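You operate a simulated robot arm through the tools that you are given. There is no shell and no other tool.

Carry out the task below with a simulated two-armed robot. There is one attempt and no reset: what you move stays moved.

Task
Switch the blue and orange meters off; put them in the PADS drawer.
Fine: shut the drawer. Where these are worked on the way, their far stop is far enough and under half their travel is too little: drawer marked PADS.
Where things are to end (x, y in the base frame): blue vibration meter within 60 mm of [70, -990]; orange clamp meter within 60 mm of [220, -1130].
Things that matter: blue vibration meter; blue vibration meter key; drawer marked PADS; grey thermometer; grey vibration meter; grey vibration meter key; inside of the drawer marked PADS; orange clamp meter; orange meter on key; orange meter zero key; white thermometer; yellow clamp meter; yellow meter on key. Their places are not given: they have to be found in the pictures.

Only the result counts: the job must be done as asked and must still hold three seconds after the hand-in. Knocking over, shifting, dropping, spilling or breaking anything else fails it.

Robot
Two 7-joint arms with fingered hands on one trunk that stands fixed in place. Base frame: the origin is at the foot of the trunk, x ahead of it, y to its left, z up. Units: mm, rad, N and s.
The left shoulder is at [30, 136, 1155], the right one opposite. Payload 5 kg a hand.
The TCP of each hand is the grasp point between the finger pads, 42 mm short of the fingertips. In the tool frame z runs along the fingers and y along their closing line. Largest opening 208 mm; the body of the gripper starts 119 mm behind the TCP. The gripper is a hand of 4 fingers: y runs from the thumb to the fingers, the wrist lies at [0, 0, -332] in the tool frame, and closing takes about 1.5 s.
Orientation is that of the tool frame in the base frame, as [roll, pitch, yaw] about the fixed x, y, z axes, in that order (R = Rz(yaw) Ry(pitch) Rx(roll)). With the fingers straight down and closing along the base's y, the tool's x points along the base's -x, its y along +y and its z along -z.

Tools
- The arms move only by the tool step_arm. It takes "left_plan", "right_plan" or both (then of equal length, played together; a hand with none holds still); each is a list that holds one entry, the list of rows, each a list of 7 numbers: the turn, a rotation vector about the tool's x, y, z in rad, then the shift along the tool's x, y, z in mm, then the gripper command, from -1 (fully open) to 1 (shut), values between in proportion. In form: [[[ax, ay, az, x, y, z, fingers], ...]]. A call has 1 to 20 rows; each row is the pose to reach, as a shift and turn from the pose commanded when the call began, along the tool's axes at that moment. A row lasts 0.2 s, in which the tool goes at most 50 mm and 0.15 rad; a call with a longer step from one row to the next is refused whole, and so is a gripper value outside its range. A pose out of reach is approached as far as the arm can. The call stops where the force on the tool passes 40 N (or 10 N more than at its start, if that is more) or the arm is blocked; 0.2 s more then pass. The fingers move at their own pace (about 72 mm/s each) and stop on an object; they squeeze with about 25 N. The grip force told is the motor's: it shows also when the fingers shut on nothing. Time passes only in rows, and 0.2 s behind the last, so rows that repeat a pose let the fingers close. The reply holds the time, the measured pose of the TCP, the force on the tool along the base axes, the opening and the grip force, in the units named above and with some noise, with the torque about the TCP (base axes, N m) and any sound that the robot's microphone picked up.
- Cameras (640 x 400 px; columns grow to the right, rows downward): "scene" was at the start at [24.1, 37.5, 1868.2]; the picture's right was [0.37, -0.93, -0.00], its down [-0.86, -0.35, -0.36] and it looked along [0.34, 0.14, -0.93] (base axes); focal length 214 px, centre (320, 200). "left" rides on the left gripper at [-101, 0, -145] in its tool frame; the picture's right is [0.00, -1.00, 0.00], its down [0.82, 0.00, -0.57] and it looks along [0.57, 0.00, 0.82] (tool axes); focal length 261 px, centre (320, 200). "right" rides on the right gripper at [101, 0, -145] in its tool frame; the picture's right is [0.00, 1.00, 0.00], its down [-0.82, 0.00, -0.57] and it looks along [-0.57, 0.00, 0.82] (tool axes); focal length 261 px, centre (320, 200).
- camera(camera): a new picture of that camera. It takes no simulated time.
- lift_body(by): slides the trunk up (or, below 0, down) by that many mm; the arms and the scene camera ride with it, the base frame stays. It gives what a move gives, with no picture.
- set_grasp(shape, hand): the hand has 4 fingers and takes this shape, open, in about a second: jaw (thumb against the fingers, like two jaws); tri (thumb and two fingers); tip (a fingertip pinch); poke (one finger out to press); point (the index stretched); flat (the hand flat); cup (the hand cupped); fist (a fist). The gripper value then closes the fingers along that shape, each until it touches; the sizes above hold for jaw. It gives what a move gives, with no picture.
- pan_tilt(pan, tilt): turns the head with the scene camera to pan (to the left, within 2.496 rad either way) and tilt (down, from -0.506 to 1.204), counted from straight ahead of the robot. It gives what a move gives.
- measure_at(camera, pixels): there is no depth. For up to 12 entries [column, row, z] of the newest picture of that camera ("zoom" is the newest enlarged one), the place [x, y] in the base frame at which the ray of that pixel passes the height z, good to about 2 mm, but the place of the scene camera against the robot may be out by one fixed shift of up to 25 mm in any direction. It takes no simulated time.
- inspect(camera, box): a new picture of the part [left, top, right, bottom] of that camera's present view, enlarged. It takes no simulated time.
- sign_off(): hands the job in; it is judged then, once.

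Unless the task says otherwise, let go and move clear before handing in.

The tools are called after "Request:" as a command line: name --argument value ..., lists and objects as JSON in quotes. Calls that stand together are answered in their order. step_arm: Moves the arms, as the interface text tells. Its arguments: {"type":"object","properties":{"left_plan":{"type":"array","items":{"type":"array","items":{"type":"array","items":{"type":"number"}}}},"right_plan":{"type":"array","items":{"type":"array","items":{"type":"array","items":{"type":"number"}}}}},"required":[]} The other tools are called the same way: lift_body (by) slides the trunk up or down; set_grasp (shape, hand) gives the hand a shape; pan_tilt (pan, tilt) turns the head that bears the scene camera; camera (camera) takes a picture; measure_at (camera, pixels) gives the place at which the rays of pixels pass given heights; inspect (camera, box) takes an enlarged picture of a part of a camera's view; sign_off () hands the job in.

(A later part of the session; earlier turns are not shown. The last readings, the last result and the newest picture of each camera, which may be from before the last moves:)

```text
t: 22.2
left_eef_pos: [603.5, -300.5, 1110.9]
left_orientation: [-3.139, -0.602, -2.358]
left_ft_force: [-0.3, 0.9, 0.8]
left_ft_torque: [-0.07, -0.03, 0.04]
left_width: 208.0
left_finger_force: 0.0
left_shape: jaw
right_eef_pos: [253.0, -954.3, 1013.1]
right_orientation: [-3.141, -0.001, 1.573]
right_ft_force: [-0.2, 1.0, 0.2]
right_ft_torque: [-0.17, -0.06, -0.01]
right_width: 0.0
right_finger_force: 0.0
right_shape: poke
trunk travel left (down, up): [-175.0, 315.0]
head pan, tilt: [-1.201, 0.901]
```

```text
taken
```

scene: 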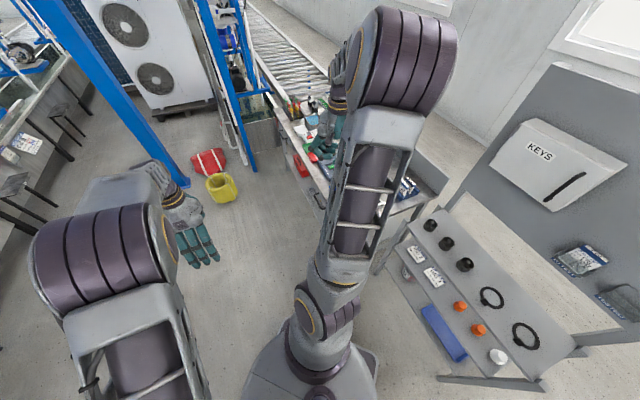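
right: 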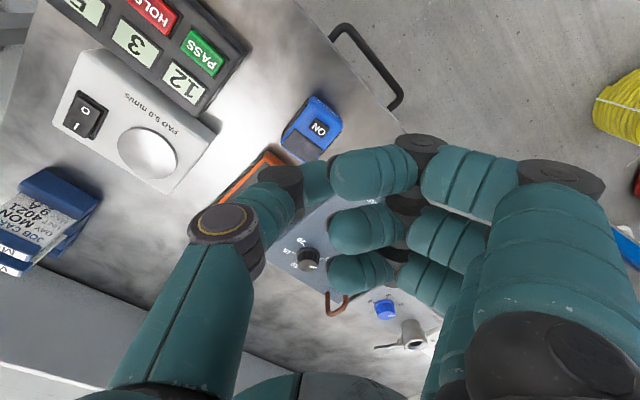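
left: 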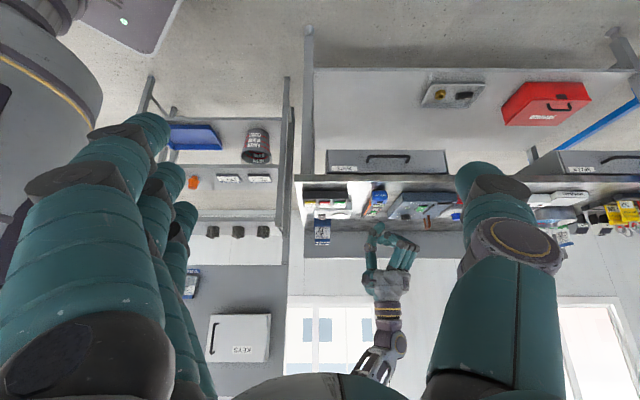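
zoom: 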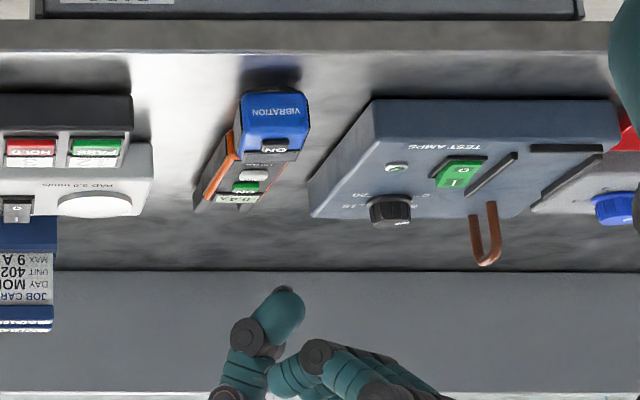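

The blue display is now dark (right zoom (260,215)), so the blue meter is off. The orange ON key triangulates to about [148,-1067,839]; I move the tip about 60 mm above it, tilting the tool 0.3 rad outward to stay in reach.

Request:
step_arm --right_plan '[[[0, -0.06, 0, -20, -21, 10, -1], [0, -0.12, 0, -40, -42, 20, -1], [0, -0.18, 0, -60, -63, 35, -1], [0, -0.24, 0, -80, -84, 50, -1], [0, -0.3, 0, -100, -105, 73, -1], [0, -0.3, 0, -100, -105, 73, -1]]]'

Request:
camera --camera "right"

Request:
inspect --camera "left" --box '[340, 170, 440, 260]'

```text
t: 23.6
left_eef_pos: [603.9, -301.2, 1109.3]
left_orientation: [-3.141, -0.6, -2.356]
left_ft_force: [-0.2, 0.8, 0.8]
left_ft_torque: [-0.08, 0.03, -0.03]
left_width: 207.9
left_finger_force: 0.0
left_shape: jaw
right_eef_pos: [150.2, -1053.7, 936.4]
right_orientation: [3.14, 0.302, 1.573]
right_ft_force: [0.6, 1.4, -0.3]
right_ft_torque: [-0.05, 0.0, -0.02]
right_width: 0.0
right_finger_force: 0.2
right_shape: poke
trunk travel left (down, up): [-175.0, 315.0]
head pan, tilt: [-1.201, 0.901]
```

```text
taken
```

right: 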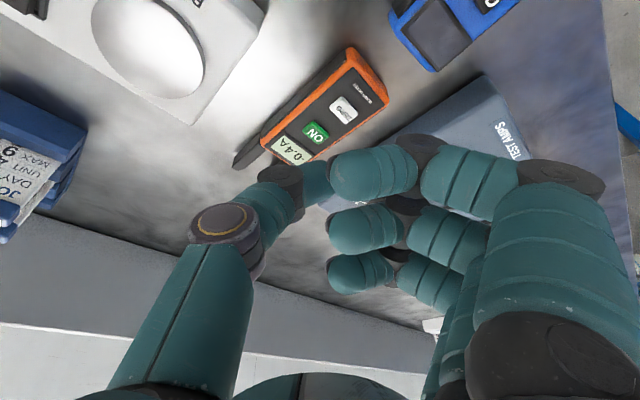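

```text
4.44 times, centred on (390, 215) of left
```

zoom: 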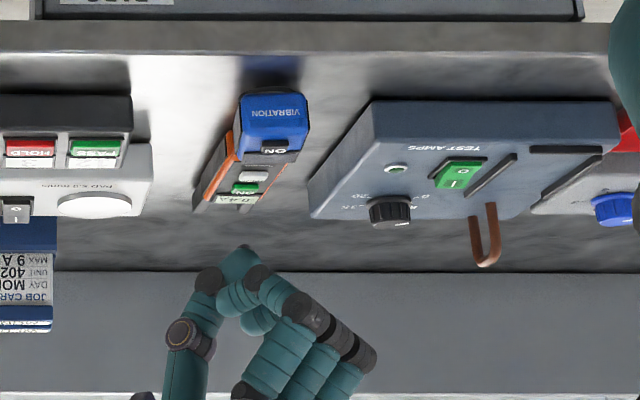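

The orange ON key is in the right view at (316,131) and ZERO at (344,107). I measure both at z≈839.

Request:
measure_at --camera "right" --pixels '[[316, 131, 839], [344, 107, 839], [316, 131, 830], [350, 48, 830], [388, 100, 830], [262, 133, 830], [300, 163, 830], [237, 165, 820], [290, 148, 835]]'

Request:
inspect --camera "right" --box '[220, 30, 420, 190]'

```text
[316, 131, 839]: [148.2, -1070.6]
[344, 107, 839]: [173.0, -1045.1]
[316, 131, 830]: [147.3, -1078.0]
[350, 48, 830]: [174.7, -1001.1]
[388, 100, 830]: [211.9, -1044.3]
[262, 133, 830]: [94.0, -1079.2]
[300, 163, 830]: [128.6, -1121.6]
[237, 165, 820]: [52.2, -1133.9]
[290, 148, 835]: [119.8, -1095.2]
```

```text
2.50 times, centred on (320, 110) of right
```

zoom: 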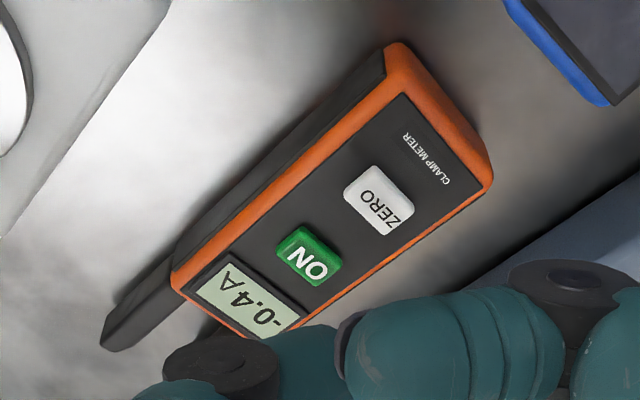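

The ON key is at [148,-1071] and ZERO 35 mm away at [173,-1045]. I lower the tip to about 10 mm above the ON key, moving vertically.

Request:
step_arm --right_plan '[[[0, 0, 0, 1.6, -1, 9, -1], [0, 0, 0, 3.2, -2, 18, -1], [0, 0, 0, 4.8, -2, 27, -1], [0, 0, 0, 6.4, -2, 36, -1], [0, 0, 0, 7.9, -2, 45, -1], [0, 0, 0, 7.9, -2, 45, -1]]]'

Request:
inspect --camera "right" --box '[220, 30, 420, 190]'

Request:
inspect --camera "left" --box '[340, 170, 440, 260]'

```text
t: 25.0
left_eef_pos: [603.6, -300.9, 1108.9]
left_orientation: [-3.142, -0.6, -2.357]
left_ft_force: [0.1, 0.1, 0.0]
left_ft_torque: [0.01, 0.02, 0.0]
left_width: 207.8
left_finger_force: 0.0
left_shape: jaw
right_eef_pos: [146.6, -1060.9, 891.6]
right_orientation: [-3.142, 0.299, 1.57]
right_ft_force: [-0.6, 0.4, 0.7]
right_ft_torque: [0.0, 0.0, 0.04]
right_width: 0.0
right_finger_force: 0.0
right_shape: poke
trunk travel left (down, up): [-175.0, 315.0]
head pan, tilt: [-1.201, 0.901]
```

```text
2.50 times, centred on (320, 110) of right
```

zoom: 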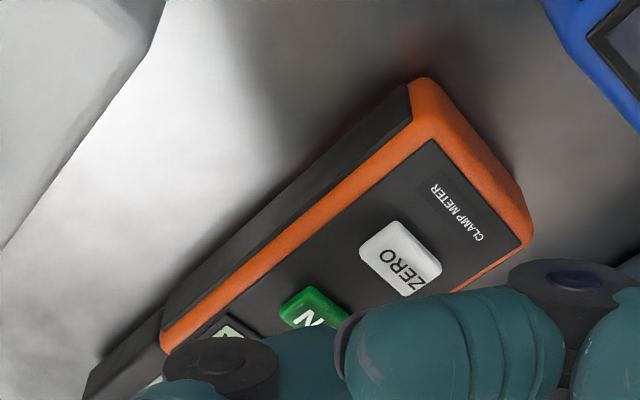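

```text
4.44 times, centred on (390, 215) of left
```

zoom: 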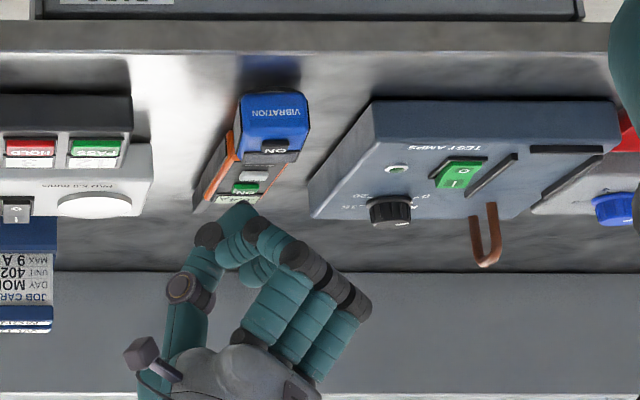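

The tip (left zoom (242,205)) is about 12 mm above the key (247,187) and a few millimetres to its left. I shift 3 mm and press down in 2 mm steps.

Request:
step_arm --right_plan '[[[0, 0, 0, 1.2, 3, 3.8, -1], [0, 0, 0, 2.4, 3, 7.6, -1], [0, 0, 0, 3.0, 3, 9.5, -1], [0, 0, 0, 3.6, 3, 11.4, -1]]]'

Request:
inspect --camera "left" --box '[340, 170, 440, 260]'

```text
t: 26.0
left_eef_pos: [604.3, -302.1, 1109.0]
left_orientation: [3.139, -0.6, -2.357]
left_ft_force: [0.1, 0.0, 0.1]
left_ft_torque: [0.0, 0.04, 0.02]
left_width: 207.6
left_finger_force: 0.0
left_shape: jaw
right_eef_pos: [148.9, -1062.0, 882.0]
right_orientation: [-3.14, 0.301, 1.574]
right_ft_force: [0.1, 0.1, 0.0]
right_ft_torque: [-0.01, 0.0, 0.0]
right_width: 0.0
right_finger_force: 0.1
right_shape: poke
trunk travel left (down, up): [-175.0, 315.0]
head pan, tilt: [-1.201, 0.901]
```

```text
4.44 times, centred on (390, 215) of left
```

zoom: 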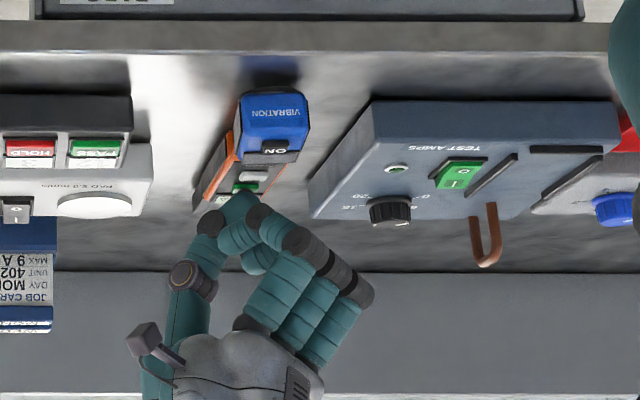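

No contact yet, tip at z≈842 and covering the lower part of the key in the left view. I go on in 2 mm steps.

Request:
step_arm --right_plan '[[[0, 0, 0, 0.6, 0, 1.9, -1], [0, 0, 0, 1.2, 0, 3.8, -1], [0, 0, 0, 1.8, 0, 5.7, -1]]]'

```text
t: 26.8
left_eef_pos: [604.6, -302.3, 1109.5]
left_orientation: [-3.141, -0.599, -2.356]
left_ft_force: [-0.5, 0.4, -0.2]
left_ft_torque: [0.03, 0.02, 0.03]
left_width: 207.5
left_finger_force: 0.1
left_shape: jaw
right_eef_pos: [148.5, -1062.4, 875.4]
right_orientation: [-3.139, 0.301, 1.572]
right_ft_force: [0.5, 1.7, 2.5]
right_ft_torque: [0.07, -0.06, 0.04]
right_width: 0.0
right_finger_force: 0.1
right_shape: poke
trunk travel left (down, up): [-175.0, 315.0]
head pan, tilt: [-1.201, 0.901]
heard: click
```

A click came with about 2.5 N, so a key was pressed once. I lift off and check the orange display.

Request:
step_arm --right_plan '[[[0, 0, 0, -3, 0, -9.5, -1], [0, 0, 0, -12, 0, -38, -1], [0, 0, 0, -24, 0, -76, -1], [0, 0, 0, -36, 0, -114, -1]]]'

Request:
camera --camera "right"

Request:
inspect --camera "left" --box '[340, 170, 440, 260]'

```text
t: 27.8
left_eef_pos: [603.9, -301.5, 1111.2]
left_orientation: [-3.14, -0.601, -2.355]
left_ft_force: [-0.2, 0.5, 0.0]
left_ft_torque: [-0.1, 0.01, 0.06]
left_width: 208.0
left_finger_force: 0.2
left_shape: jaw
right_eef_pos: [149.4, -1063.4, 994.3]
right_orientation: [3.141, 0.298, 1.57]
right_ft_force: [0.4, 1.2, 0.3]
right_ft_torque: [-0.23, -0.05, 0.01]
right_width: 0.1
right_finger_force: 0.1
right_shape: poke
trunk travel left (down, up): [-175.0, 315.0]
head pan, tilt: [-1.201, 0.901]
```

```text
taken
```

right: 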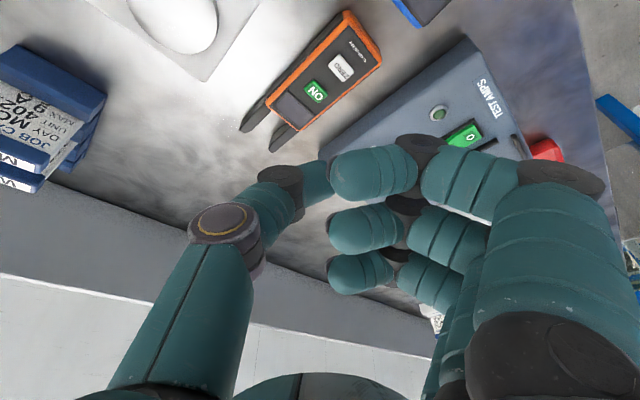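

```text
4.44 times, centred on (390, 215) of left
```

zoom: 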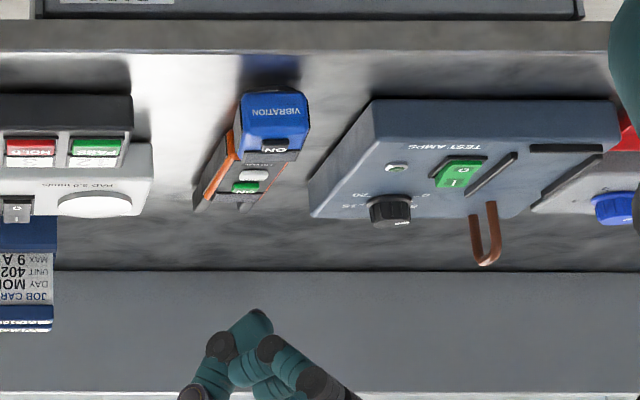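

The orange display looks dark at right (297,108). I enlarge to confirm and to read the corners of the meter for the later grasp.

Request:
inspect --camera "right" --box '[220, 0, 420, 160]'

Request:
measure_at --camera "right" --pixels '[[347, 10, 835], [382, 60, 835], [267, 103, 835], [297, 127, 835], [243, 131, 820], [273, 150, 820], [415, 25, 850]]'

```text
2.50 times, centred on (320, 80) of right
```

zoom: 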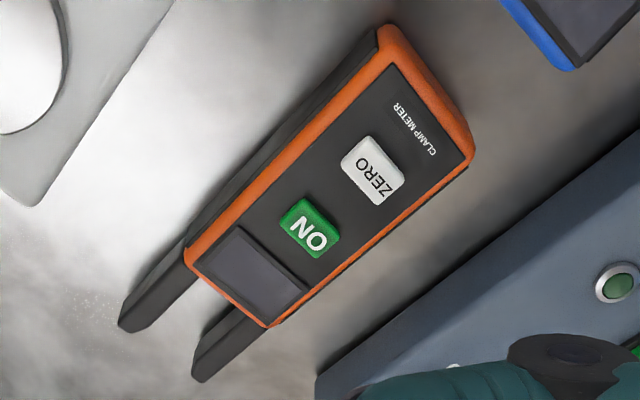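

```text
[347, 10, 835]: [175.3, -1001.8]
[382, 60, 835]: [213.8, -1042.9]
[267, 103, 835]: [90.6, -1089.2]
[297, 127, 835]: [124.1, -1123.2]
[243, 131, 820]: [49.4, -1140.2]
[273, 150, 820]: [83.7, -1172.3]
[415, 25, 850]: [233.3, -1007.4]
```

Both meters now show dark displays (orange zoom (245,275)). The drawer handle works out at n≈-402 (along [0.71,0.71]), z≈715, only ~16 mm beyond the bench lip, so I will grip it with a near-horizontal hand; first I withdraw both hands to clear space.

Request:
step_arm --right_plan '[[[0, 0.08, 0, 10, 10, -36, -1], [0, 0.16, 0, 24, 25, -72, -1], [0, 0.24, 0, 42, 42, -108, -1], [0, 0.298, 0, 60, 60, -144, -1]]]' --left_plan '[[[0, 0, 0, -3, 19, -38, -1], [0, 0, 0, -6, 38, -77, -1], [0, 0, 0, -9, 56, -115, -1], [0, 0, 0, -12, 75, -154, -1]]]'

```text
t: 28.8
left_eef_pos: [621.7, -179.7, 1230.5]
left_orientation: [-3.14, -0.601, -2.357]
left_ft_force: [0.7, 1.3, -1.2]
left_ft_torque: [-0.21, 0.05, 0.07]
left_width: 207.8
left_finger_force: 0.0
left_shape: jaw
right_eef_pos: [205.3, -957.4, 1116.7]
right_orientation: [3.141, 0.004, 1.572]
right_ft_force: [-0.9, 1.3, 0.7]
right_ft_torque: [-0.17, -0.15, 0.0]
right_width: 0.0
right_finger_force: 0.0
right_shape: poke
trunk travel left (down, up): [-175.0, 315.0]
head pan, tilt: [-1.201, 0.901]
```

Both hands are where commanded. I now carry the right hand to free space in front of the drawer, turning its closing line along the bench normal.

Request:
step_arm --right_plan '[[[0, 0, -0.087, 35, 30, 2, -1], [0, 0, -0.174, 70, 60, 4, -1], [0, 0, -0.261, 105, 90, 6, -1], [0, 0, -0.348, 140, 120, 8, -1], [0, 0, -0.435, 174, 150, 10, -1], [0, 0, -0.522, 208, 180, 12, -1], [0, 0, -0.609, 242, 210, 14, -1], [0, 0, -0.696, 275, 240, 16, -1], [0, 0, -0.785, 307, 271, 16, -1], [0, 0, -0.785, 307, 271, 16, -1]]]'

Request:
set_grasp --hand "right" --shape "jaw"

Request:
camera --camera "right"

Request:
camera --camera "left"

Request:
camera --camera "scene"

```text
t: 31.0
left_eef_pos: [620.3, -185.6, 1229.9]
left_orientation: [3.142, -0.6, -2.355]
left_ft_force: [-0.2, 0.0, 0.5]
left_ft_torque: [0.09, -0.06, 0.02]
left_width: 207.4
left_finger_force: 0.1
left_shape: jaw
right_eef_pos: [479.8, -653.6, 1094.1]
right_orientation: [-3.141, 0.002, 2.356]
right_ft_force: [-0.2, -0.1, -0.1]
right_ft_torque: [0.09, -0.03, 0.02]
right_width: 0.0
right_finger_force: 0.2
right_shape: poke
trunk travel left (down, up): [-175.0, 315.0]
head pan, tilt: [-1.201, 0.901]
```

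```text
t: 31.9
left_eef_pos: [620.6, -183.1, 1229.6]
left_orientation: [3.14, -0.6, -2.356]
left_ft_force: [0.1, 0.1, -0.6]
left_ft_torque: [0.01, -0.01, 0.0]
left_width: 208.0
left_finger_force: 0.1
left_shape: jaw
right_eef_pos: [479.7, -652.3, 1096.4]
right_orientation: [-3.141, 0.001, 2.355]
right_ft_force: [-0.4, 0.5, 0.2]
right_ft_torque: [-0.02, 0.0, 0.03]
right_width: 208.2
right_finger_force: 0.1
right_shape: jaw
trunk travel left (down, up): [-175.0, 315.0]
head pan, tilt: [-1.201, 0.901]
```

```text
taken
```

right: 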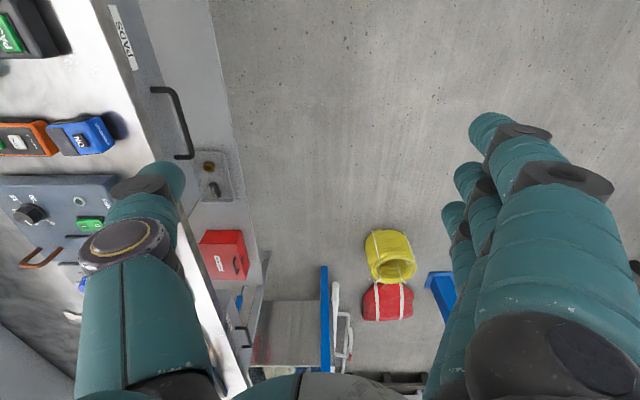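

```text
taken
```

left: 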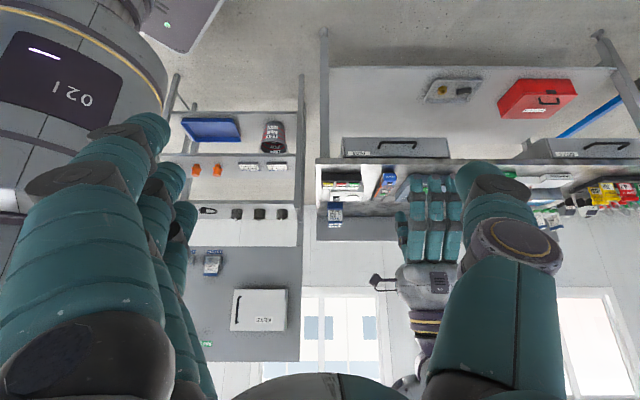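

```text
taken
```

scene: 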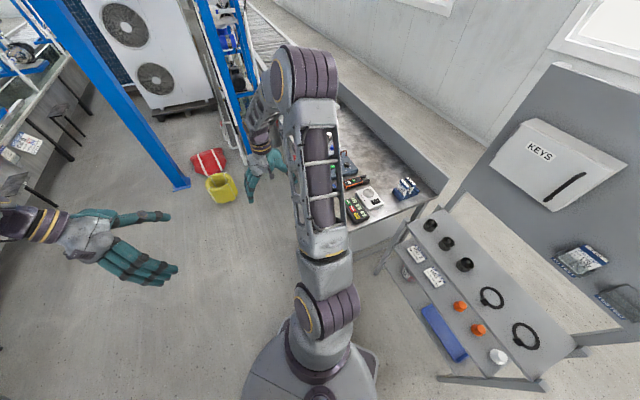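

The right camera now sees the handle (bar from about (176,92) to (190,152)) and the lower shelf. I measure the handle, lip and drawer points at their heights.

Request:
inspect --camera "right" --box '[90, 50, 250, 190]'

Request:
measure_at --camera "right" --pixels '[[174, 92, 715], [190, 152, 715], [152, 90, 715], [175, 157, 715], [105, 0, 805], [160, 130, 805], [240, 200, 400], [208, 0, 400]]'

```text
2.86 times, centred on (170, 120) of right
```

zoom: 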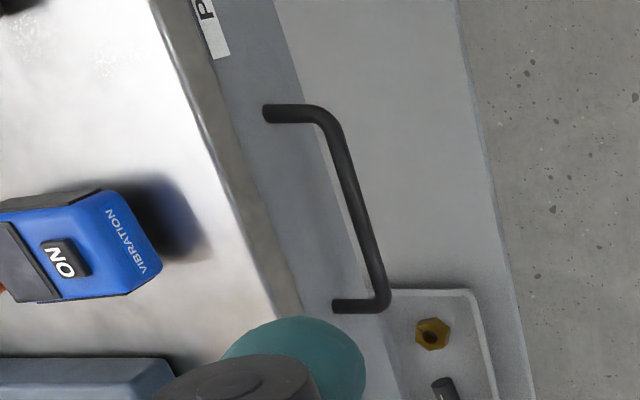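

```text
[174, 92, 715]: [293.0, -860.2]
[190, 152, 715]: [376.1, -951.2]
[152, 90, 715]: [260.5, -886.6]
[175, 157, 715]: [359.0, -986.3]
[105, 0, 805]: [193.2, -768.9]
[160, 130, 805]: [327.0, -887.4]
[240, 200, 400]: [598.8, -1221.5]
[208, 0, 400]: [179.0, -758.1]
```

The handle bar's centre comes out near [334,-906,713] with the drawer front about 40 mm behind it. I move the left hand further back so the right forearm has room, then lower the trunk by 150 mm for the horizontal pull.

Request:
step_arm --left_plan '[[[0, 0, 0, -10, 35, -21, -1], [0, 0, 0, -20, 70, -42, -1], [0, 0, 0, -30, 104, -63, -1], [0, 0, 0, -40, 139, -84, -1], [0, 0, 0, -50, 174, -106, -1], [0, 0, 0, -61, 208, -127, -1]]]'

Request:
lift_body --by -150

```text
t: 33.3
left_eef_pos: [556.3, 53.1, 1301.0]
left_orientation: [-3.141, -0.601, -2.358]
left_ft_force: [-0.9, 0.6, -0.3]
left_ft_torque: [-0.11, -0.07, 0.07]
left_width: 207.8
left_finger_force: 0.0
left_shape: jaw
right_eef_pos: [478.4, -651.2, 1098.0]
right_orientation: [-3.139, 0.005, 2.356]
right_ft_force: [-0.3, 1.2, 0.8]
right_ft_torque: [-0.07, -0.05, -0.02]
right_width: 208.0
right_finger_force: 0.0
right_shape: jaw
trunk travel left (down, up): [-175.0, 315.0]
head pan, tilt: [-1.201, 0.901]
```

```text
t: 35.1
left_eef_pos: [557.3, 50.9, 1151.5]
left_orientation: [3.142, -0.6, -2.356]
left_ft_force: [0.0, -0.1, -1.1]
left_ft_torque: [-0.02, -0.02, -0.01]
left_width: 208.1
left_finger_force: 0.1
left_shape: jaw
right_eef_pos: [479.8, -653.3, 947.1]
right_orientation: [-3.14, 0.001, 2.356]
right_ft_force: [-0.2, -0.4, -0.4]
right_ft_torque: [0.0, -0.01, -0.01]
right_width: 207.9
right_finger_force: 0.1
right_shape: jaw
trunk travel left (down, up): [-25.0, 465.0]
head pan, tilt: [-1.201, 0.901]
```

The trunk is down 150 mm and the right hand hangs at z 947 in front of the drawer. I now tilt it 1.3 rad about its x so that it points at the drawer, part-closing to about 68 mm.

Request:
step_arm --right_plan '[[[0.145, 0, 0, 0, 0, 0, 0.35], [0.29, 0, 0, 0, 0, 0, 0.35], [0.435, 0, 0, 0, 0, 0, 0.35], [0.58, 0, 0, 0, 0, 0, 0.35], [0.725, 0, 0, 0, 0, 0, 0.35], [0.87, 0, 0, 0, 0, 0, 0.35], [1.015, 0, 0, 0, 0, 0, 0.35], [1.16, 0, 0, 0, 0, 0, 0.35], [1.305, 0, 0, 0, 0, 0, 0.35], [1.305, 0, 0, 0, 0, 0, 0.35]]]'

Request:
camera --camera "right"

Request:
camera --camera "left"

Request:
camera --camera "scene"

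```text
t: 37.3
left_eef_pos: [556.9, 51.1, 1150.0]
left_orientation: [3.141, -0.6, -2.357]
left_ft_force: [0.4, -0.5, 0.1]
left_ft_torque: [0.01, -0.09, 0.06]
left_width: 207.8
left_finger_force: 0.1
left_shape: jaw
right_eef_pos: [479.3, -653.0, 947.6]
right_orientation: [-1.836, 0.003, 2.356]
right_ft_force: [0.0, 0.4, 1.9]
right_ft_torque: [0.01, -0.01, 0.03]
right_width: 68.2
right_finger_force: 0.0
right_shape: jaw
trunk travel left (down, up): [-25.0, 465.0]
head pan, tilt: [-1.201, 0.901]
```

```text
taken
```

right: 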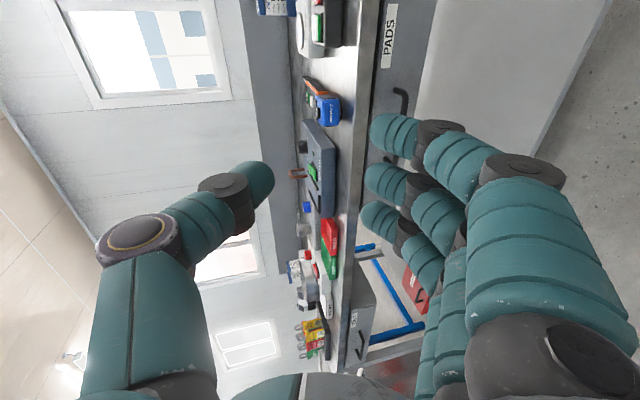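

```text
taken
```

left: 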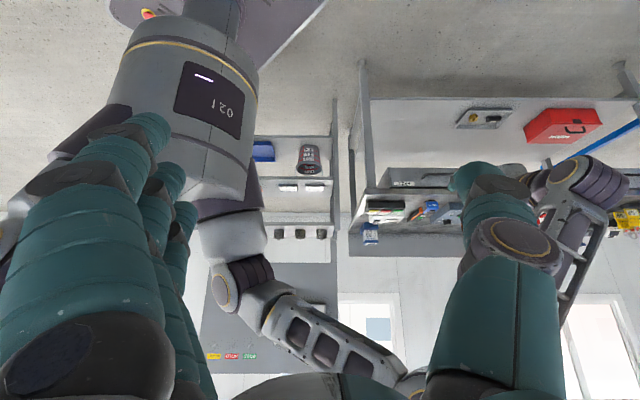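

```text
taken
```

scene: 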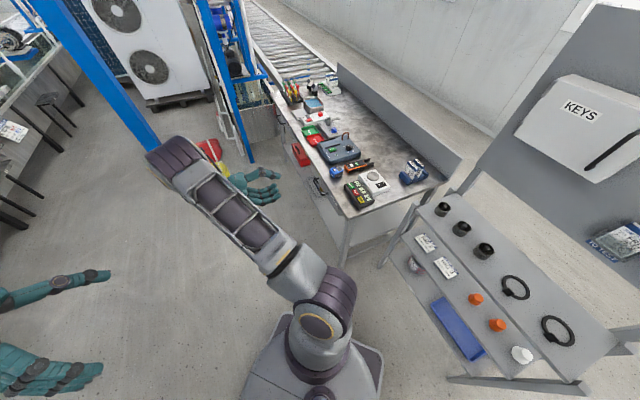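

The hand now points at the drawer, tilted 15° down, with thumb above and fingers below. I move to a pre-grasp 100 mm in front of the handle bar.

Request:
step_arm --right_plan '[[[0, 0, 0, -13, 26, 35, 0.35], [0, 0, 0, -26, 52, 70, 0.35], [0, 0, 0, -39, 78, 106, 0.35], [0, 0, 0, -52, 104, 142, 0.35], [0, 0, 0, -64, 129, 178, 0.35], [0, 0, 0, -76, 154, 213, 0.35], [0, 0, 0, -76, 154, 213, 0.35]]]'

Request:
camera --camera "right"

Request:
camera --camera "scene"

```text
t: 38.9
left_eef_pos: [556.9, 52.4, 1151.3]
left_orientation: [-3.141, -0.601, -2.358]
left_ft_force: [-0.4, 0.0, -0.7]
left_ft_torque: [-0.02, -0.02, 0.01]
left_width: 207.8
left_finger_force: 0.1
left_shape: jaw
right_eef_pos: [420.8, -820.0, 742.0]
right_orientation: [-1.834, 0.002, 2.356]
right_ft_force: [-0.2, -0.6, 0.5]
right_ft_torque: [0.01, -0.01, 0.01]
right_width: 68.0
right_finger_force: 0.1
right_shape: jaw
trunk travel left (down, up): [-25.0, 465.0]
head pan, tilt: [-1.201, 0.901]
```

```text
taken
```

right: 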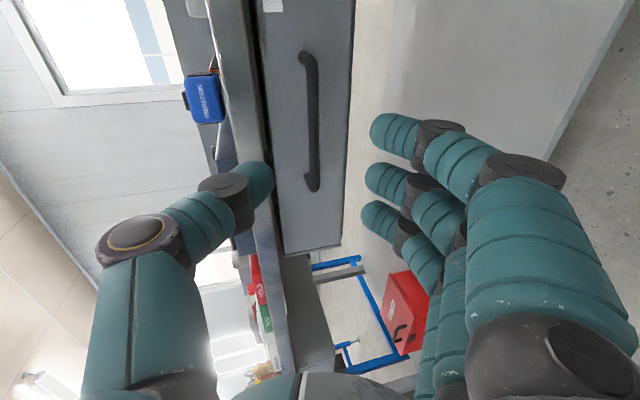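

```text
taken
```

scene: 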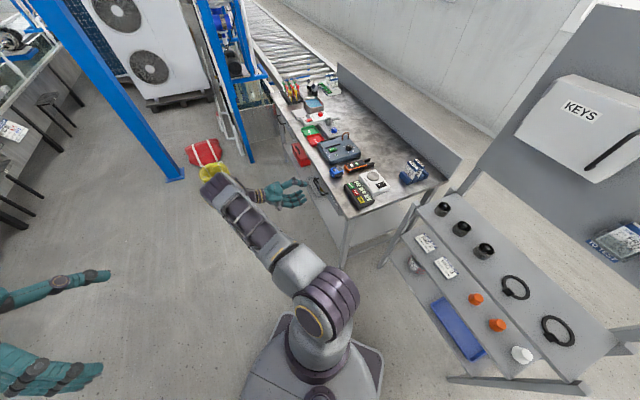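

The handle bar shows at (311,120), i.e. tool offset y≈-10, z≈+123 from the TCP at z≈719. I close to about 45 mm and advance 60 mm, then look again.

Request:
step_arm --right_plan '[[[0, 0, 0, 0, -4, 0, 0.57], [0, 0, 0, 0, -8, 20, 0.57], [0, 0, 0, 0, -8, 40, 0.57], [0, 0, 0, 0, -8, 60, 0.57], [0, 0, 0, 0, -8, 60, 0.57]]]'

Request:
camera --camera "right"

Request:
inspect --camera "scene" --box '[250, 130, 380, 240]'

```text
t: 40.1
left_eef_pos: [558.1, 52.1, 1150.7]
left_orientation: [3.141, -0.601, -2.357]
left_ft_force: [0.0, 0.1, 0.2]
left_ft_torque: [0.0, 0.0, -0.02]
left_width: 207.8
left_finger_force: 0.0
left_shape: jaw
right_eef_pos: [373.9, -867.4, 734.3]
right_orientation: [-1.834, 0.002, 2.356]
right_ft_force: [0.3, 0.3, 0.7]
right_ft_torque: [0.01, -0.01, -0.01]
right_width: 45.7
right_finger_force: 0.0
right_shape: jaw
trunk travel left (down, up): [-25.0, 465.0]
head pan, tilt: [-1.201, 0.901]
```

```text
taken
```

right: 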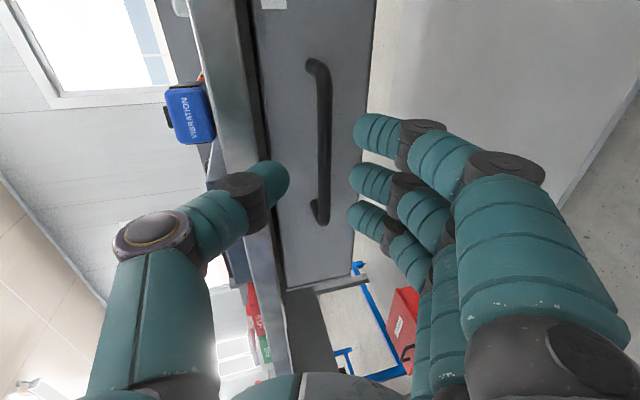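

```text
3.64 times, centred on (315, 185) of scene
```

zoom: 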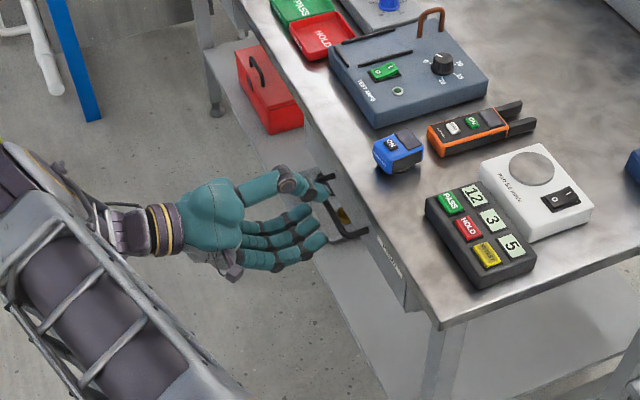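

The bar is now about 56 mm ahead of the TCP and 3 mm toward the thumb. I advance 34 mm so the fingertips pass beyond the bar, then look before closing.

Request:
step_arm --right_plan '[[[0, 0, 0, 0, -2, 10, 0.57], [0, 0, 0, 0, -2.5, 20, 0.57], [0, 0, 0, 0, -2.5, 28, 0.57], [0, 0, 0, 0, -2.5, 34, 0.57], [0, 0, 0, 0, -2.5, 34, 0.57]]]'

Request:
camera --camera "right"

Request:
inspect --camera "scene" --box '[270, 150, 360, 230]'

```text
t: 41.3
left_eef_pos: [557.4, 51.9, 1150.5]
left_orientation: [-3.141, -0.601, -2.356]
left_ft_force: [-0.1, 0.2, 0.4]
left_ft_torque: [-0.02, -0.02, 0.01]
left_width: 208.1
left_finger_force: 0.0
left_shape: jaw
right_eef_pos: [350.3, -890.0, 727.1]
right_orientation: [-1.834, 0.002, 2.356]
right_ft_force: [-0.1, 0.6, 0.4]
right_ft_torque: [0.02, 0.03, 0.02]
right_width: 45.4
right_finger_force: 0.2
right_shape: jaw
trunk travel left (down, up): [-25.0, 465.0]
head pan, tilt: [-1.201, 0.901]
```

```text
taken
```

right: 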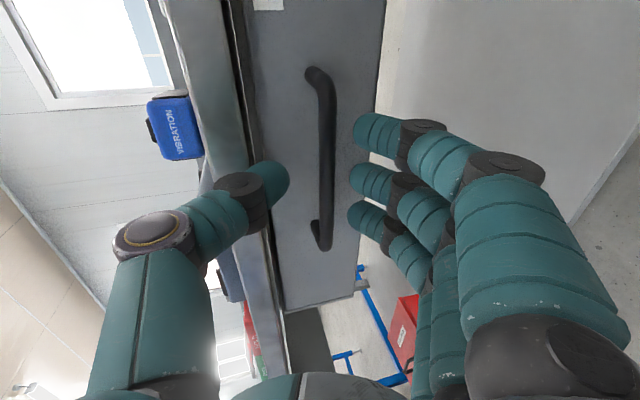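

```text
5.00 times, centred on (315, 190) of scene
```

zoom: 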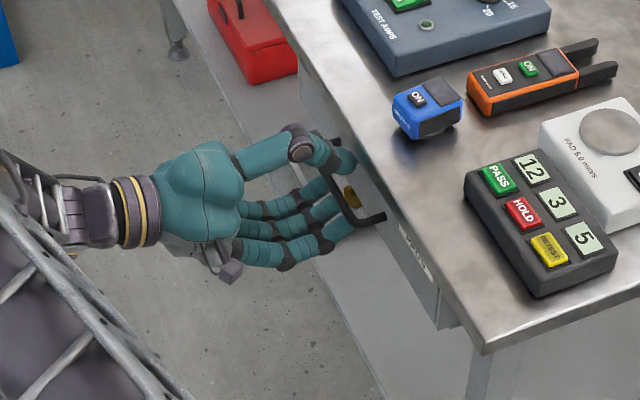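

The bar (column 328) now lies between the thumb (275,180) and the fingers (350,180). I close the hand on it.

Request:
step_arm --right_plan '[[[0, 0, 0, 0, 0, 0, 1], [0, 0, 0, 0, 0, 0, 1], [0, 0, 0, 0, 0, 0, 1], [0, 0, 0, 0, 0, 0, 1], [0, 0, 0, 0, 0, 0, 1], [0, 0, 0, 0, 0, 0, 1]]]'

Request:
camera --camera "right"

```text
t: 42.7
left_eef_pos: [557.5, 51.6, 1150.5]
left_orientation: [-3.141, -0.602, -2.356]
left_ft_force: [0.4, -0.7, 0.0]
left_ft_torque: [0.01, 0.01, 0.0]
left_width: 207.7
left_finger_force: 0.0
left_shape: jaw
right_eef_pos: [351.9, -889.6, 727.9]
right_orientation: [-1.837, 0.001, 2.357]
right_ft_force: [-0.7, -0.1, -2.5]
right_ft_torque: [0.06, -0.06, -0.02]
right_width: 6.8
right_finger_force: 25.0
right_shape: jaw
trunk travel left (down, up): [-25.0, 465.0]
head pan, tilt: [-1.201, 0.901]
```

```text
taken
```

right: 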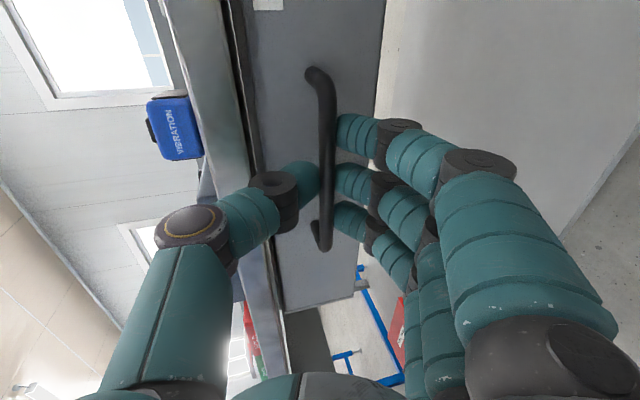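

The hand stopped at 6.8 mm with 25 N, holding the bar. I pull 40 mm along the bench normal as a test.

Request:
step_arm --right_plan '[[[0, 0, 0, 0, 2.6, -9.6, 1], [0, 0, 0, 0, 5.2, -19.3, 1], [0, 0, 0, 0, 7.9, -28.9, 1], [0, 0, 0, 0, 10.5, -38.6, 1]]]'

Request:
camera --camera "right"

Request:
camera --camera "scene"

```text
t: 43.7
left_eef_pos: [556.6, 51.2, 1150.4]
left_orientation: [-3.141, -0.602, -2.358]
left_ft_force: [0.0, -0.3, -0.5]
left_ft_torque: [0.03, -0.02, -0.01]
left_width: 207.7
left_finger_force: 0.0
left_shape: jaw
right_eef_pos: [380.6, -859.6, 728.1]
right_orientation: [-1.836, 0.002, 2.358]
right_ft_force: [-0.4, 2.5, -2.0]
right_ft_torque: [0.06, -0.03, -0.06]
right_width: 6.3
right_finger_force: 24.4
right_shape: jaw
trunk travel left (down, up): [-25.0, 465.0]
head pan, tilt: [-1.201, 0.901]
```

```text
taken
```

right: 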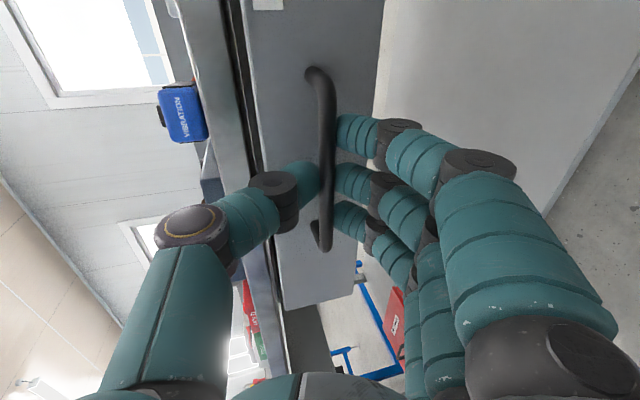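

```text
taken
```

scene: 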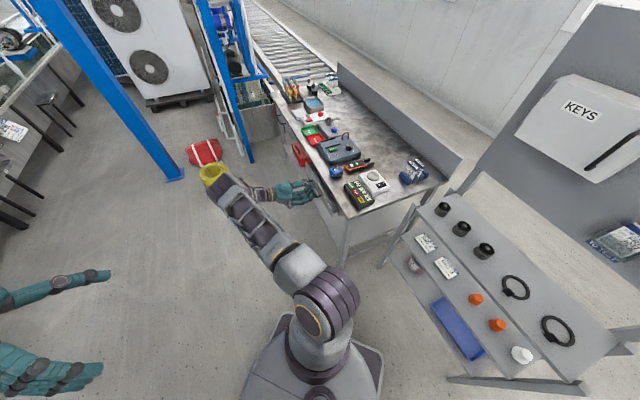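

The handle stays fixed in the hand's view while the blue meter shifts in it, so the drawer is coming out. I pull another 200 mm.

Request:
step_arm --right_plan '[[[0, 0, 0, 0, 6.5, -24.1, 1], [0, 0, 0, 0, 13.1, -48.2, 1], [0, 0, 0, 0, 19.6, -72.3, 1], [0, 0, 0, 0, 26.2, -96.4, 1], [0, 0, 0, 0, 32.7, -120.5, 1], [0, 0, 0, 0, 39.3, -144.6, 1], [0, 0, 0, 0, 45.8, -168.7, 1], [0, 0, 0, 0, 52.4, -192.8, 1]]]'

Request:
camera --camera "right"

Request:
camera --camera "scene"

```text
t: 45.5
left_eef_pos: [556.9, 51.6, 1150.6]
left_orientation: [-3.14, -0.599, -2.356]
left_ft_force: [0.2, 0.0, 0.6]
left_ft_torque: [-0.06, 0.01, 0.01]
left_width: 208.0
left_finger_force: 0.1
left_shape: jaw
right_eef_pos: [519.7, -719.9, 726.9]
right_orientation: [-1.837, 0.002, 2.355]
right_ft_force: [5.4, -4.7, 4.8]
right_ft_torque: [-0.11, -0.04, 0.15]
right_width: 6.3
right_finger_force: 25.1
right_shape: jaw
trunk travel left (down, up): [-25.0, 465.0]
head pan, tilt: [-1.201, 0.901]
```

```text
taken
```

right: 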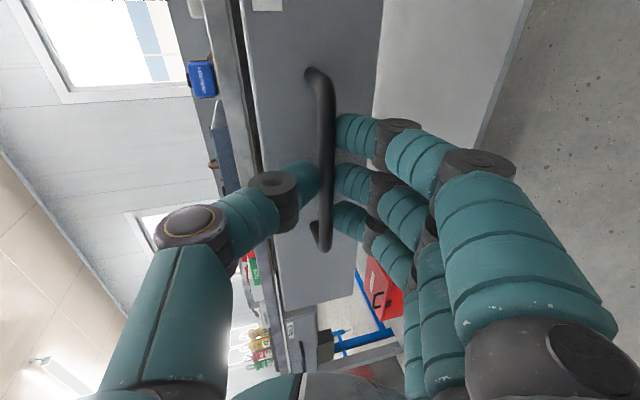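

```text
taken
```

scene: 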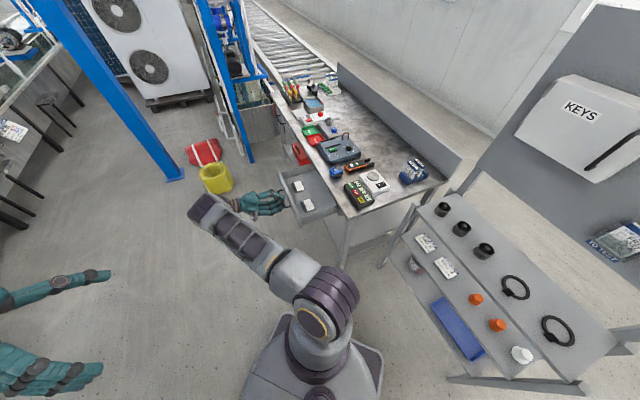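

The drawer is out about 238 mm and holds two small light boxes (scene (298,186) and (307,203)). I enlarge.

Request:
inspect --camera "scene" --box '[260, 150, 380, 240]'

Request:
measure_at --camera "scene" --pixels '[[298, 186, 690], [307, 203, 690], [278, 173, 750], [296, 224, 750], [338, 207, 750], [320, 168, 805], [350, 218, 805]]'

```text
4.44 times, centred on (320, 195) of scene
```

zoom: 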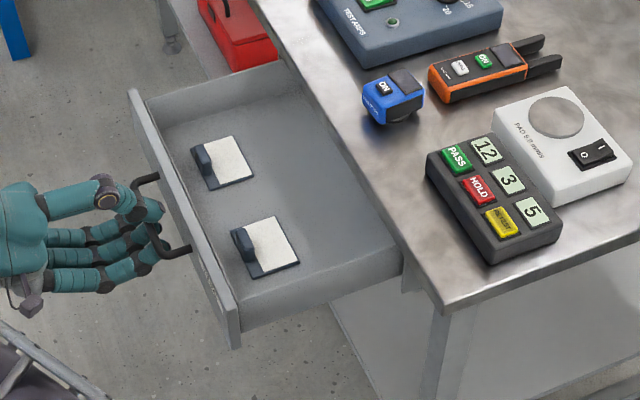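

```text
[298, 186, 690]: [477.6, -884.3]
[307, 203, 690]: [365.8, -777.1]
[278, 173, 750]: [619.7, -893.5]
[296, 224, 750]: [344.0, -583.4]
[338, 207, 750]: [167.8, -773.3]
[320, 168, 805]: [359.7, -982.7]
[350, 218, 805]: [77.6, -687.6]
```

The drawer holds two clipped white pads near its front. No stop was felt, so I keep pulling in small steps toward its far stop.

Request:
step_arm --right_plan '[[[0, 0, 0, 0, 3.9, -14.5, 1], [0, 0, 0, 0, 7.9, -28.9, 1], [0, 0, 0, 0, 11.8, -43.4, 1], [0, 0, 0, 0, 15.7, -57.8, 1]]]'

Request:
inspect --camera "scene" --box '[230, 140, 380, 250]'

```text
t: 46.5
left_eef_pos: [558.5, 52.4, 1150.3]
left_orientation: [-3.141, -0.601, -2.355]
left_ft_force: [0.2, -0.3, -0.6]
left_ft_torque: [0.03, 0.02, -0.02]
left_width: 207.9
left_finger_force: 0.1
left_shape: jaw
right_eef_pos: [562.7, -677.8, 726.9]
right_orientation: [-1.836, 0.002, 2.358]
right_ft_force: [7.2, -4.3, 1.3]
right_ft_torque: [-0.08, -0.08, 0.2]
right_width: 6.7
right_finger_force: 25.5
right_shape: jaw
trunk travel left (down, up): [-25.0, 465.0]
head pan, tilt: [-1.201, 0.901]
```

```text
3.64 times, centred on (305, 195) of scene
```

zoom: 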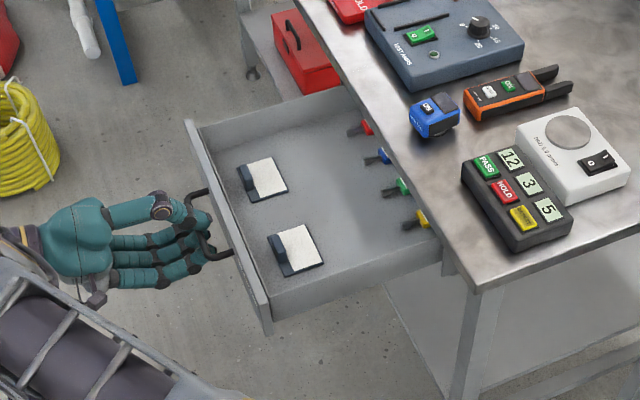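

At about 300 mm out, coloured plugs appear at the drawer's rear. There is still no stop; I pull a little further in small steps.

Request:
step_arm --right_plan '[[[0, 0, 0, 0, 2.6, -9.6, 1], [0, 0, 0, 0, 5.2, -19.3, 1], [0, 0, 0, 0, 7.9, -28.9, 1], [0, 0, 0, 0, 10.5, -38.6, 1], [0, 0, 0, 0, 13.1, -48.2, 1]]]'

Request:
inspect --camera "scene" --box '[230, 140, 380, 250]'

Request:
camera --camera "right"

```text
t: 47.7
left_eef_pos: [556.9, 50.5, 1150.2]
left_orientation: [-3.141, -0.6, -2.357]
left_ft_force: [-0.3, -0.8, 0.4]
left_ft_torque: [0.05, 0.0, -0.01]
left_width: 207.7
left_finger_force: 0.1
left_shape: jaw
right_eef_pos: [598.9, -640.8, 728.6]
right_orientation: [-1.837, 0.0, 2.355]
right_ft_force: [0.0, 0.0, 0.6]
right_ft_torque: [-0.03, 0.01, 0.0]
right_width: 2.9
right_finger_force: 25.3
right_shape: jaw
trunk travel left (down, up): [-25.0, 465.0]
head pan, tilt: [-1.201, 0.901]
```

```text
3.64 times, centred on (305, 195) of scene
```

zoom: 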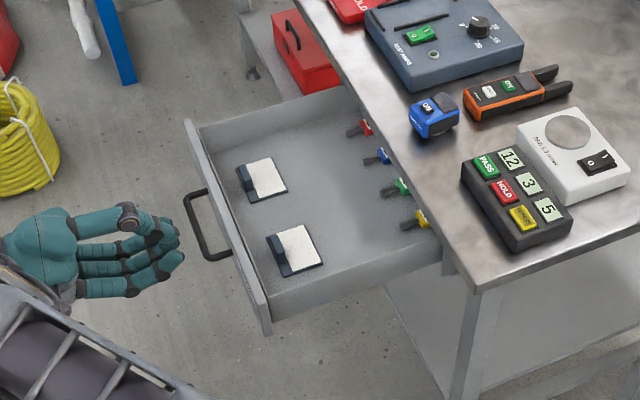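

```text
taken
```

right: 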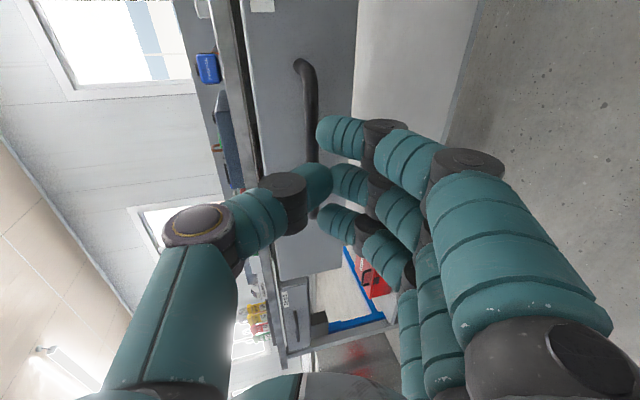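

The fingers slipped off as the drawer reached its far stop (about 300 mm out; it stayed there while the hand went on). I lift the closed hand straight up clear of the handle and raise the trunk 100 mm.

Request:
step_arm --right_plan '[[[0, 0, 0, 0, 0, -20, 1], [0, 0, 0, 0, -40, -31, 1], [0, 0, 0, 0, -80, -42, 1], [0, 0, 0, 0, -120, -53, 1], [0, 0, 0, 0, -160, -64, 1], [0, 0, 0, 0, -200, -75, 1]]]'

Request:
lift_body --by 100

Request:
step_arm --right_plan '[[[-0.145, 0, 0, 0, 0, 0, 0], [-0.29, 0, 0, 0, 0, 0, -0.2], [-0.435, 0, 0, 0, 0, 0, -0.2], [-0.58, 0, 0, 0, 0, 0, -0.2], [-0.725, 0, 0, 0, 0, 0, -0.2], [-0.87, 0, 0, 0, 0, 0, -0.2], [-1.015, 0, 0, 0, 0, 0, -0.2], [-1.16, 0, 0, 0, 0, 0, -0.2], [-1.305, 0, 0, 0, 0, 0, -0.2], [-1.305, 0, 0, 0, 0, 0, -0.2]]]'

Request:
camera --camera "right"

Request:
camera --camera "scene"

```text
t: 49.1
left_eef_pos: [556.0, 53.3, 1151.6]
left_orientation: [-3.14, -0.601, -2.356]
left_ft_force: [-0.7, 0.6, 0.1]
left_ft_torque: [0.0, -0.14, 0.06]
left_width: 208.2
left_finger_force: 0.1
left_shape: jaw
right_eef_pos: [608.7, -625.3, 938.8]
right_orientation: [-1.834, 0.0, 2.357]
right_ft_force: [-1.0, 0.7, -0.4]
right_ft_torque: [-0.02, 0.08, 0.08]
right_width: 2.5
right_finger_force: 25.1
right_shape: jaw
trunk travel left (down, up): [-25.0, 465.0]
head pan, tilt: [-1.201, 0.901]
```

```text
t: 50.4
left_eef_pos: [557.7, 51.2, 1250.8]
left_orientation: [-3.142, -0.601, -2.355]
left_ft_force: [0.3, 1.2, -0.1]
left_ft_torque: [-0.06, 0.0, -0.02]
left_width: 207.9
left_finger_force: 0.1
left_shape: jaw
right_eef_pos: [611.1, -624.4, 1038.2]
right_orientation: [-1.835, 0.001, 2.355]
right_ft_force: [0.2, 0.2, -0.4]
right_ft_torque: [-0.02, 0.03, 0.0]
right_width: 2.8
right_finger_force: 24.9
right_shape: jaw
trunk travel left (down, up): [-125.0, 365.0]
head pan, tilt: [-1.201, 0.901]
```

```text
t: 52.6
left_eef_pos: [558.8, 52.5, 1249.3]
left_orientation: [3.141, -0.601, -2.357]
left_ft_force: [0.4, 0.4, -0.5]
left_ft_torque: [-0.06, 0.07, 0.01]
left_width: 207.9
left_finger_force: 0.0
left_shape: jaw
right_eef_pos: [612.5, -623.5, 1037.6]
right_orientation: [3.141, 0.002, 2.357]
right_ft_force: [0.4, 0.5, 0.3]
right_ft_torque: [-0.08, 0.08, -0.03]
right_width: 124.5
right_finger_force: 0.1
right_shape: jaw
trunk travel left (down, up): [-125.0, 365.0]
head pan, tilt: [-1.201, 0.901]
```

```text
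taken
```

right: 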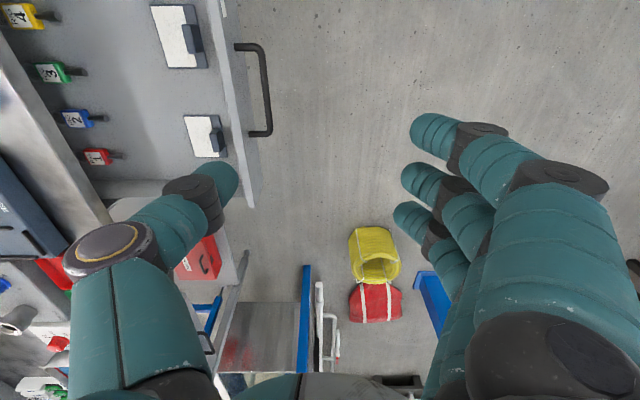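

```text
taken
```

scene: 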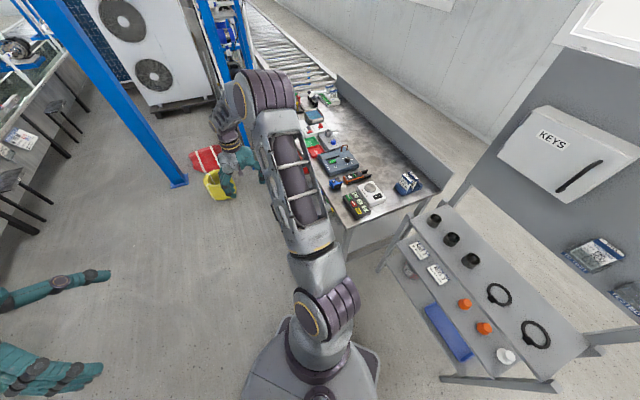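

The hand is tool-down again and the drawer's inside shows at the upper left of its view (pads at (185,40) and (205,135), numbered plugs at columns 20-110). I move it over for a full view of the drawer.

Request:
step_arm --right_plan '[[[0, 0, 0, 21, -39, 0, -0.2], [0, 0, 0, 42, -78, 0, -0.2], [0, 0, 0, 64, -117, 0, -0.2], [0, 0, 0, 85, -156, 0, -0.2], [0, 0, 0, 106, -195, 0, -0.2], [0, 0, 0, 128, -234, 0, -0.2], [0, 0, 0, 149, -272, 0, -0.2], [0, 0, 0, 149, -272, 0, -0.2]]]'

Request:
camera --camera "right"

```text
t: 54.4
left_eef_pos: [558.5, 51.4, 1250.4]
left_orientation: [-3.141, -0.6, -2.356]
left_ft_force: [-0.1, 0.4, -0.4]
left_ft_torque: [-0.04, 0.07, -0.02]
left_width: 208.0
left_finger_force: 0.0
left_shape: jaw
right_eef_pos: [314.5, -710.1, 1038.5]
right_orientation: [-3.139, -0.001, 2.358]
right_ft_force: [0.1, 0.1, -1.2]
right_ft_torque: [-0.01, 0.09, -0.02]
right_width: 124.6
right_finger_force: 0.0
right_shape: jaw
trunk travel left (down, up): [-125.0, 365.0]
head pan, tilt: [-1.201, 0.901]
```

```text
taken
```

right: 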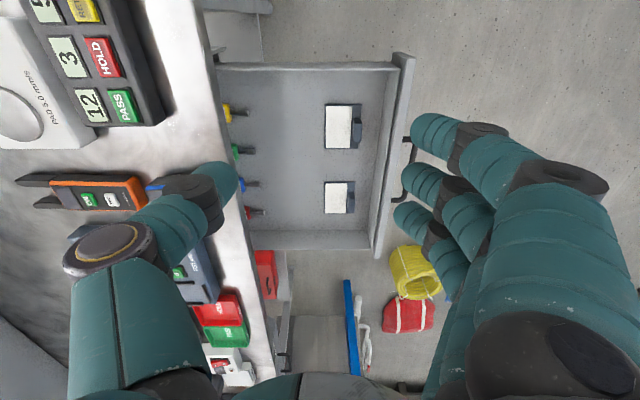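

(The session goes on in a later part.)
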